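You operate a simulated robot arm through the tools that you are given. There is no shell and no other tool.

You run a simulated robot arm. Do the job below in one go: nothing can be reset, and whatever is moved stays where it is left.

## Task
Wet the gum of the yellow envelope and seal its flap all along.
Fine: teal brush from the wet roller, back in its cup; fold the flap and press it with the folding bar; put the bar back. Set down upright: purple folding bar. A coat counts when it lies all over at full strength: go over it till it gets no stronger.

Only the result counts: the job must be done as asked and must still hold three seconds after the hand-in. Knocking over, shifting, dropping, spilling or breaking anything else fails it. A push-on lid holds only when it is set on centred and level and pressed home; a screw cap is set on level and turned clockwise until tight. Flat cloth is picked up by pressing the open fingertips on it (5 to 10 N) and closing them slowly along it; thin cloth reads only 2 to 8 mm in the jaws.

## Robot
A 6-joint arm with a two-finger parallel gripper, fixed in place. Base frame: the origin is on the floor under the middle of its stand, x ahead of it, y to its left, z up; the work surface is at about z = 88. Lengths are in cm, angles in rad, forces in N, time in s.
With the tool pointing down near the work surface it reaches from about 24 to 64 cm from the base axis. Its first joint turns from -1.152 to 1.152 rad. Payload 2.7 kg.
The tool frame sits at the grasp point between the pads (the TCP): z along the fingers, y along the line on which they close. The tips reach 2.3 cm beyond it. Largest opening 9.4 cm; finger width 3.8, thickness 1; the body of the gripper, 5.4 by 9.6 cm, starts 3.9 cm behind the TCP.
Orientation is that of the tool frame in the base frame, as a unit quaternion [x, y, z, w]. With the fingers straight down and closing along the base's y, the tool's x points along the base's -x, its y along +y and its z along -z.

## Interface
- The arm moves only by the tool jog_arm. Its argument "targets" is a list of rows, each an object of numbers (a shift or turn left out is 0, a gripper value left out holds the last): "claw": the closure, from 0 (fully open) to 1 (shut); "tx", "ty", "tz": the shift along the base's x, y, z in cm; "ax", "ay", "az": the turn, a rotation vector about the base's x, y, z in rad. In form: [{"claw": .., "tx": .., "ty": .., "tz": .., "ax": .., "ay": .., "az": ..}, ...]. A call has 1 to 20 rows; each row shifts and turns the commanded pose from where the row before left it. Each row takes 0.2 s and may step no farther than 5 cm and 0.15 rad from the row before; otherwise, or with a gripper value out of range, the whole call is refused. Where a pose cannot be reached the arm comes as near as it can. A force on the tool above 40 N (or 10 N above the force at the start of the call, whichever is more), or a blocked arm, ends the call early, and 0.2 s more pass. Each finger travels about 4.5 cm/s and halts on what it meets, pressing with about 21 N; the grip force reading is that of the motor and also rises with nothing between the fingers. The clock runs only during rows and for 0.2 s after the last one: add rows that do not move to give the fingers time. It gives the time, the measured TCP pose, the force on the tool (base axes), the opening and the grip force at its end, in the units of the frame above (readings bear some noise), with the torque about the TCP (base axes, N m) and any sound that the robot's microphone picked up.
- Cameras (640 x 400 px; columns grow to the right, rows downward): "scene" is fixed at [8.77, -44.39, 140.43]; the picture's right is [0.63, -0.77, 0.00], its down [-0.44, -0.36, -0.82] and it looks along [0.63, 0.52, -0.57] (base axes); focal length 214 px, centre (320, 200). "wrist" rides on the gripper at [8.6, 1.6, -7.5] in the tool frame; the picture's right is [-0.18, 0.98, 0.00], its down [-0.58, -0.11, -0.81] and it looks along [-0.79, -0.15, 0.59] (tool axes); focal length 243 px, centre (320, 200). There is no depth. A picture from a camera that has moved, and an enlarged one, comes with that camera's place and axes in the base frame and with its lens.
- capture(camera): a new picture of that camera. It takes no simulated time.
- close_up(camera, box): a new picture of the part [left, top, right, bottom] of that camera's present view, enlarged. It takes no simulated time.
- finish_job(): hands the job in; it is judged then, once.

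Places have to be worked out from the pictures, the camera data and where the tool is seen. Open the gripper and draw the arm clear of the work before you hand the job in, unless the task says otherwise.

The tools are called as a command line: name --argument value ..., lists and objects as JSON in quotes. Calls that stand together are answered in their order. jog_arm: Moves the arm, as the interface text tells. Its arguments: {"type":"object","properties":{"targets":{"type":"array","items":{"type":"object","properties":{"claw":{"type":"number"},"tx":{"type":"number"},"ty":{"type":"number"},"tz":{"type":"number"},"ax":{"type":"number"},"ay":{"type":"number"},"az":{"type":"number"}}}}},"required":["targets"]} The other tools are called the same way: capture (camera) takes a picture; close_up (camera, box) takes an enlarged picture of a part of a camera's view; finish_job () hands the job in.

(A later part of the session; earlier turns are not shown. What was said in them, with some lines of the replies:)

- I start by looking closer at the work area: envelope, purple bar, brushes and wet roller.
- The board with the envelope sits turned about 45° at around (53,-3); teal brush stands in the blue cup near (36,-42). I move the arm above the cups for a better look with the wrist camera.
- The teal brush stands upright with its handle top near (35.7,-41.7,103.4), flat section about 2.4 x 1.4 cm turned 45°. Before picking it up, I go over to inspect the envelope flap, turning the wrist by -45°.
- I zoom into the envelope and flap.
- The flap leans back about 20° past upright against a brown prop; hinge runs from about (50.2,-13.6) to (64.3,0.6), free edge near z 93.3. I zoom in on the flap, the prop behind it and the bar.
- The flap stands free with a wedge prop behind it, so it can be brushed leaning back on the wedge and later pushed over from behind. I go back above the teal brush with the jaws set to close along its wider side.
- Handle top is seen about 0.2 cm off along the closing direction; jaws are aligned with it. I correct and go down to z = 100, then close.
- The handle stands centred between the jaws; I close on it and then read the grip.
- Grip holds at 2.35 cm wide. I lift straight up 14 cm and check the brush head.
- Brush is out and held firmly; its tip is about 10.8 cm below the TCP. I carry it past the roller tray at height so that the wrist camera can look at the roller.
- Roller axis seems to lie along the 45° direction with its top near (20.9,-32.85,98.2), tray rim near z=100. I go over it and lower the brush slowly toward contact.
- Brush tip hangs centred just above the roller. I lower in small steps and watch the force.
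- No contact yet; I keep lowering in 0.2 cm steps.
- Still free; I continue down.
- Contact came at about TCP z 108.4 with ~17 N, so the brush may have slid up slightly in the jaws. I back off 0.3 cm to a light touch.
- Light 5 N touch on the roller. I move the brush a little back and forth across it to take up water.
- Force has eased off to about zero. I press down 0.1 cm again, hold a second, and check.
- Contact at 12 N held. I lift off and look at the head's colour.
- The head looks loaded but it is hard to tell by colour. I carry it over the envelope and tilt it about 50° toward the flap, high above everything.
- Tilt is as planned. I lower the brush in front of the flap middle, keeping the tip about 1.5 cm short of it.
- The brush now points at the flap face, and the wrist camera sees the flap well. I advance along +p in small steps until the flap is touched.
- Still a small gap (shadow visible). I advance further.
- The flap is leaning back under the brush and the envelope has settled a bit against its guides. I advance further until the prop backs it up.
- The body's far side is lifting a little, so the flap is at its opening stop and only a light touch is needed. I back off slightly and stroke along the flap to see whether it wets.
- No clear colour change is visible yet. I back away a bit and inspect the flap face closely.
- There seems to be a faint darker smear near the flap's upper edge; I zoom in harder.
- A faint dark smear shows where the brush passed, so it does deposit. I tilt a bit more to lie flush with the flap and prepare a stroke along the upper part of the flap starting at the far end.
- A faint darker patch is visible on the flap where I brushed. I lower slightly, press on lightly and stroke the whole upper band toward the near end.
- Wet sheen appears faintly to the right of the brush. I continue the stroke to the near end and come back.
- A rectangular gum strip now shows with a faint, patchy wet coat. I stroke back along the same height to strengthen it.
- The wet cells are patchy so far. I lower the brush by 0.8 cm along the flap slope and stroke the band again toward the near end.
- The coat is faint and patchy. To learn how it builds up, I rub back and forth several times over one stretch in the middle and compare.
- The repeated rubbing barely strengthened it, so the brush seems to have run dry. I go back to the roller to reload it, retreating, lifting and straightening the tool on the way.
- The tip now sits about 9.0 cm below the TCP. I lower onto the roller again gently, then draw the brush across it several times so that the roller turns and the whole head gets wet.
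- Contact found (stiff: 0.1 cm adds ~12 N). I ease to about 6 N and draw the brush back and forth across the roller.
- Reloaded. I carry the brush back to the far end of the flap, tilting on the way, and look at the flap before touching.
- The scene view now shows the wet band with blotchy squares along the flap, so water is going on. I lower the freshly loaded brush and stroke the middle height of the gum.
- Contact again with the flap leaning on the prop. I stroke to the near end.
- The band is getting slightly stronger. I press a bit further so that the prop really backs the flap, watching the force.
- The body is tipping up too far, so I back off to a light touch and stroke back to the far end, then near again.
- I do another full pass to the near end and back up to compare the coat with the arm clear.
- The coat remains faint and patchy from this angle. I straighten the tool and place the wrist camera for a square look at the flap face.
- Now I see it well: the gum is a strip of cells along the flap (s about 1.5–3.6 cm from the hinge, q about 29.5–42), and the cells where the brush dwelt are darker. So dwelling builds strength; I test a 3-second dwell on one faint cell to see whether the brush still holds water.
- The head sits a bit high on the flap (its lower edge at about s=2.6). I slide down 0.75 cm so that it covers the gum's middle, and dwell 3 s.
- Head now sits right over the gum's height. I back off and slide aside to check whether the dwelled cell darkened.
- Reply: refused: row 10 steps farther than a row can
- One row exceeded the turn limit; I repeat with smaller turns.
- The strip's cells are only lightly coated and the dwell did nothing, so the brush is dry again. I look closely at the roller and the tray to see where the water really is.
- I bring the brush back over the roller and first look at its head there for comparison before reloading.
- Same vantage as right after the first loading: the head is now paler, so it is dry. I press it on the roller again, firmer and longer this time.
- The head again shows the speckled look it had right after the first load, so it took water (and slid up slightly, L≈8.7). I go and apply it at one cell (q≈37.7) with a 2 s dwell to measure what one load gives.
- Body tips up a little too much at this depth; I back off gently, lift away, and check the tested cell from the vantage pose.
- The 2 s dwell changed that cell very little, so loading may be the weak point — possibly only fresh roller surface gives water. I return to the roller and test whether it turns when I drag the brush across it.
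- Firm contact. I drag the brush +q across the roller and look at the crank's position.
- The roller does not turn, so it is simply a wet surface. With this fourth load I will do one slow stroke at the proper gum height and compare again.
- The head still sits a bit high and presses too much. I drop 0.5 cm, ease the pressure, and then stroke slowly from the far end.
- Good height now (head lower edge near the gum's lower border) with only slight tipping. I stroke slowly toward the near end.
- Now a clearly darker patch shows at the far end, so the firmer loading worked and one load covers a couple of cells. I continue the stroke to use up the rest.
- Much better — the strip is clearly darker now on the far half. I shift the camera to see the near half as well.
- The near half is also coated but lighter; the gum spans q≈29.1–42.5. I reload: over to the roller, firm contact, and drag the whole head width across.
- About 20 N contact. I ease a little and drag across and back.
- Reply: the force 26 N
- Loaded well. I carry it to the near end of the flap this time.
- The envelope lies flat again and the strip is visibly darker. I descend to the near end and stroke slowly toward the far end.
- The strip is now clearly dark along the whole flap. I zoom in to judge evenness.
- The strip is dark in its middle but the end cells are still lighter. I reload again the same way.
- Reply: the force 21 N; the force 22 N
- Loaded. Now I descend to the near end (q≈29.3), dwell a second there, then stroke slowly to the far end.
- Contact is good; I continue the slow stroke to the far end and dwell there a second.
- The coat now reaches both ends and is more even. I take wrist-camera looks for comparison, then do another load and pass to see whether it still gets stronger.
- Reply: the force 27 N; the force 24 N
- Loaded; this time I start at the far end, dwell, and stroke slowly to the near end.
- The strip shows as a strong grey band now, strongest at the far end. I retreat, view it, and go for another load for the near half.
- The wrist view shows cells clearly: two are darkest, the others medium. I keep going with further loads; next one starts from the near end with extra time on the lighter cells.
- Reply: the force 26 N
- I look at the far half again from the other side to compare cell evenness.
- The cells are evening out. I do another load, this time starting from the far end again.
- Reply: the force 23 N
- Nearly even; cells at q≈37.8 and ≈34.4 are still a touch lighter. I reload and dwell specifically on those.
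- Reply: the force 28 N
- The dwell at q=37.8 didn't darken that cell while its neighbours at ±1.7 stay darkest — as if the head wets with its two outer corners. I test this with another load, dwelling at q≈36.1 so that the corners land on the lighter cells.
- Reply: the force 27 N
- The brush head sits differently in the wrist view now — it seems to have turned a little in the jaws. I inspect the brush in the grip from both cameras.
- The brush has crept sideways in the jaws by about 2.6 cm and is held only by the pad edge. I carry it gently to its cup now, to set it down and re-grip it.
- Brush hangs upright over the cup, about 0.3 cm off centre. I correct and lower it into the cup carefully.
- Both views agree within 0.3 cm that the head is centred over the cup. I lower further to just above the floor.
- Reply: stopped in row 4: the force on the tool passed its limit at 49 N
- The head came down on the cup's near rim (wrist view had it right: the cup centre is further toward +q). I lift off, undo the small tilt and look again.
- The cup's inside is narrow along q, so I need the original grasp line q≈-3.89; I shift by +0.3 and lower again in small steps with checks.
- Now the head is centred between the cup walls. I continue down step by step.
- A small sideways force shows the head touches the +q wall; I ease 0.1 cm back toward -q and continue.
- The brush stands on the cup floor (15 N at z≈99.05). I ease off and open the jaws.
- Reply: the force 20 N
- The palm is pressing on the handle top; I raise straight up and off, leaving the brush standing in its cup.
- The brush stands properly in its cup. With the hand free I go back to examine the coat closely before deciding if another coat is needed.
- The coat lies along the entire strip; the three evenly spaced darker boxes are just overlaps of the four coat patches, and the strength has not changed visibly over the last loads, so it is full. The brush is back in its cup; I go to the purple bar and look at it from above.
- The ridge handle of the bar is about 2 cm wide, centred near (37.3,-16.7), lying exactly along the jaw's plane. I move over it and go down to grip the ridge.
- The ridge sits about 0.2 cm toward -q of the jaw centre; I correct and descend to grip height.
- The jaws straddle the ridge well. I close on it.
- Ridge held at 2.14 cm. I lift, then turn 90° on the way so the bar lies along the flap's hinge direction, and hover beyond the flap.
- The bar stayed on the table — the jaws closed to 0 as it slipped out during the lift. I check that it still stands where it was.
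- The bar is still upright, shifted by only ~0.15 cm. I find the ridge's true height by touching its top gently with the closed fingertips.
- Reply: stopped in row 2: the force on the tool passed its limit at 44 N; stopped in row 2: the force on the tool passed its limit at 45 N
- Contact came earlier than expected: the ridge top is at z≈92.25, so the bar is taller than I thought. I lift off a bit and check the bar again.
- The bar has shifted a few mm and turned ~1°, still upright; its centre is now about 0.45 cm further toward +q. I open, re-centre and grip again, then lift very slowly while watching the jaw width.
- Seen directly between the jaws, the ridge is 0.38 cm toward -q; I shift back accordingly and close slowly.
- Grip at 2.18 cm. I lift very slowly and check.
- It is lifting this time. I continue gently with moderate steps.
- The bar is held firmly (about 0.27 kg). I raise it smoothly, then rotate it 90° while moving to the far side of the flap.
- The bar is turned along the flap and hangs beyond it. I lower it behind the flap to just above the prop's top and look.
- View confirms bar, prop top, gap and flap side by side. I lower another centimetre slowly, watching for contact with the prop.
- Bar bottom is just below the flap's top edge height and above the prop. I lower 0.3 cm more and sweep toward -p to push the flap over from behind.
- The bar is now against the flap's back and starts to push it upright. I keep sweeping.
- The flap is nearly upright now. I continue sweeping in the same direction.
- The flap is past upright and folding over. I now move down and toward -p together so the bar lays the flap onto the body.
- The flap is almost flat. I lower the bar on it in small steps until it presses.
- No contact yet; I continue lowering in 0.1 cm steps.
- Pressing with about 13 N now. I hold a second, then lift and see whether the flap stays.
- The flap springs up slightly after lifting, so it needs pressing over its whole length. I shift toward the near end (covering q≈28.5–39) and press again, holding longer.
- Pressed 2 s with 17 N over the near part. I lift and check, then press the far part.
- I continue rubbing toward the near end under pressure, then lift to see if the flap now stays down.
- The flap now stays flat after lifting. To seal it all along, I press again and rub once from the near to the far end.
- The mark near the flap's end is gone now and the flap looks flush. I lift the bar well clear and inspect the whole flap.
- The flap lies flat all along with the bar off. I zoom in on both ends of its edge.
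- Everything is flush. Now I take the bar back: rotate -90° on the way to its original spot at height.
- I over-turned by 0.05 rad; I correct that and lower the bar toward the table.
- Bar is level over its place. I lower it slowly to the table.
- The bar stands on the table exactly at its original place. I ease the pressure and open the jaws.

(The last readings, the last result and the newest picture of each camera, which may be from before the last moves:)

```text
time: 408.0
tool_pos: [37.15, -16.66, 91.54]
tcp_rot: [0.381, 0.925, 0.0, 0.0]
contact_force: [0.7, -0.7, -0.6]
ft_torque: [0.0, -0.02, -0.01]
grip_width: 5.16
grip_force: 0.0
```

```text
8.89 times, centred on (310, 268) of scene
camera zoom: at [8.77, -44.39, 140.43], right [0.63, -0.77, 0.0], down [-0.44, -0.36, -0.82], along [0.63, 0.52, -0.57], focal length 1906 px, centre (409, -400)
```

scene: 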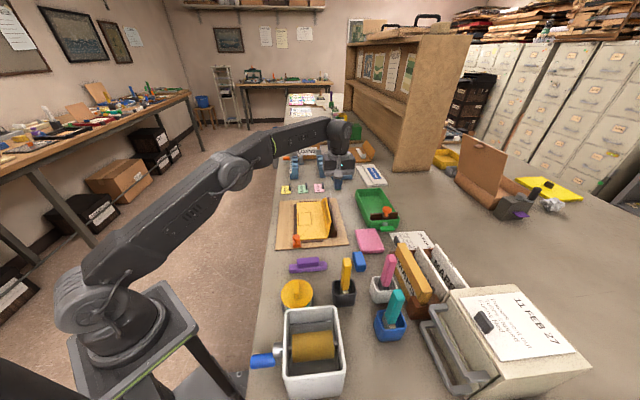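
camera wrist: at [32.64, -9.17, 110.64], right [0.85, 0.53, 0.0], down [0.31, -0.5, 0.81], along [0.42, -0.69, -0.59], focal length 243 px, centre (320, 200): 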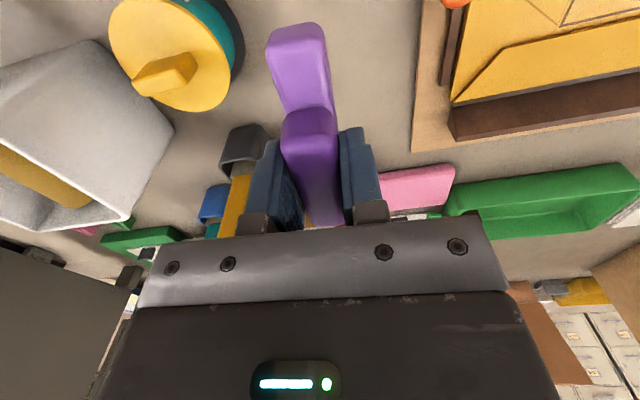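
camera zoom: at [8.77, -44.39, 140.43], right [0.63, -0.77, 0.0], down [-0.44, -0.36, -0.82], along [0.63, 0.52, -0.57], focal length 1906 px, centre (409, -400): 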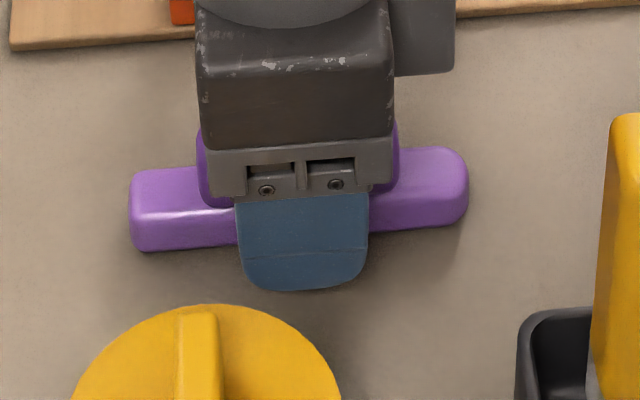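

Jaws are clear of the ridge. I rise straight up and then draw the arm away from the work, and check the whole scene.

jog_arm --targets '[{"tz": 1}, {"tz": 2}, {"tz": 4}, {"tz": 4}, {"tz": 4}, {"claw": 0, "tz": 4}, {"tz": 4}, {}]'

jog_arm --targets '[{"tx": -2, "ty": 2.5, "tz": 2}, {"tx": -2, "ty": 2.5, "tz": 2}, {"tx": -2, "ty": 2.5, "tz": 2}, {"tx": -1, "ty": 2.5, "tz": 1}, {}]'

capture --camera "scene"

close_up --camera "scene" --box '[260, 180, 360, 290]'

close_up --camera "scene" --box '[240, 240, 440, 400]'

capture --camera "wrist"

```text
time: 409.8
tool_pos: [37.07, -16.7, 114.67]
tcp_rot: [0.381, 0.925, -0.001, 0.0]
contact_force: [0.7, -0.3, 0.3]
ft_torque: [-0.01, 0.01, 0.03]
grip_width: 9.37
grip_force: 0.0
```

```text
time: 411.0
tool_pos: [30.13, -6.52, 121.65]
tcp_rot: [0.38, 0.925, 0.0, 0.0]
contact_force: [0.0, 0.1, 0.5]
ft_torque: [0.02, 0.01, 0.0]
grip_width: 9.41
grip_force: 0.0
```

```text
taken
```

scene: 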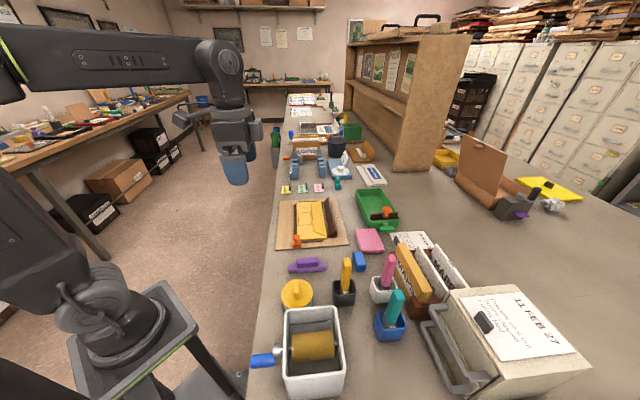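

```text
3.64 times, centred on (310, 235) of scene
camera zoom: at [8.77, -44.39, 140.43], right [0.63, -0.77, 0.0], down [-0.44, -0.36, -0.82], along [0.63, 0.52, -0.57], focal length 780 px, centre (356, 73)
```

zoom: 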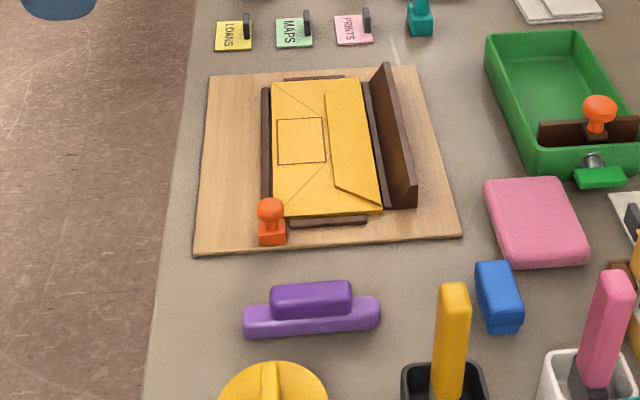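

```text
2.50 times, centred on (340, 320) of scene
camera zoom: at [8.77, -44.39, 140.43], right [0.63, -0.77, 0.0], down [-0.44, -0.36, -0.82], along [0.63, 0.52, -0.57], focal length 536 px, centre (270, -100)
```

zoom: 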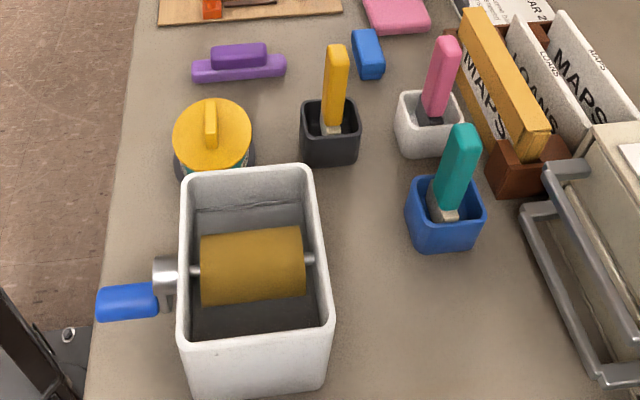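

```text
taken
camera wrist: at [25.24, 0.66, 129.06], right [0.82, 0.57, 0.0], down [0.34, -0.49, 0.81], along [0.46, -0.66, -0.59], focal length 243 px, centre (320, 200)
```

wrist: 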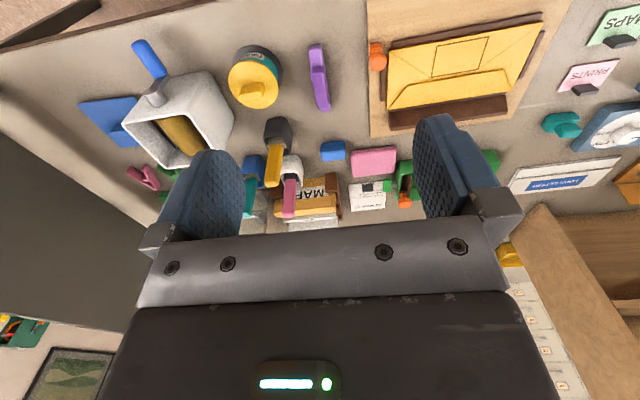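

Everything stands where it was; brush in its cup, bar upright in place. I take one last close look at the sealed flap.

close_up --camera "wrist" --box '[370, 10, 550, 130]'

close_up --camera "scene" --box '[295, 195, 350, 240]'

```text
3.33 times, centred on (460, 70) of wrist
camera zoom: at [25.24, 0.66, 129.06], right [0.82, 0.57, 0.0], down [0.34, -0.49, 0.81], along [0.46, -0.66, -0.59], focal length 809 px, centre (-147, 633)
```

zoom: 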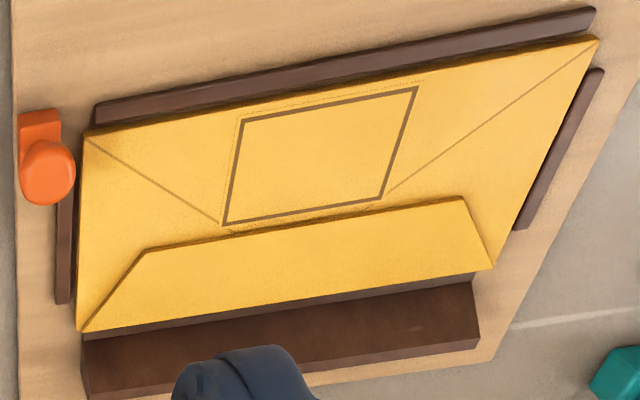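

```text
8.89 times, centred on (322, 218) of scene
camera zoom: at [8.77, -44.39, 140.43], right [0.63, -0.77, 0.0], down [-0.44, -0.36, -0.82], along [0.63, 0.52, -0.57], focal length 1906 px, centre (298, 44)
```

zoom: 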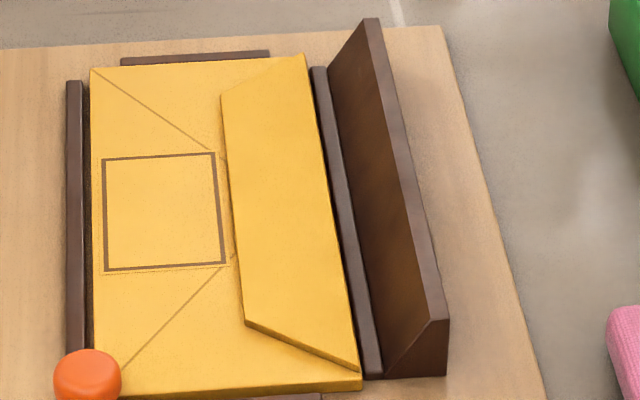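

The flap has stayed flat along its full length with nothing holding it. The brush is in its cup, the bar stands upright in its old place, the jaws are open and the arm is clear, so I hand in.

finish_job

```text
The job is handed in.
```

The yellow envelope is sealed and the job is handed in. The flap has stayed flat along its whole length since I lifted the bar.

- **Gum:** I wetted the strip with the teal brush, loaded many times from the wet roller. I stopped when the coat looked even and no darker after the last few loads. I judged that by eye, so full strength is likely rather than measured.
- **Brush:** It crept sideways in the jaws from the repeated pressing. While I was putting it back, it struck the cup's rim and tripped the force limit at 49 N. The cup did not move, and the brush now stands in it.
- **Folding and pressing:** I pushed the flap over from behind with the folding bar and pressed at about 13 to 17 N. The first presses did not hold, and the flap lifted again. It stayed down after I pressed the far end and rubbed back along the flap, and I then rubbed along the length once more.
- **Folding bar:** My first grip slipped on lifting, so the bar stayed on the table and shifted about 0.15 cm. When I felt for its height, I pressed on its top twice past the force limit and moved it a little further. I carried it properly after that, and it now stands upright at its original spot, as far as the pictures show.

Nothing else looked moved or knocked over in the last pictures. The jaws are open and the arm is clear of the work.
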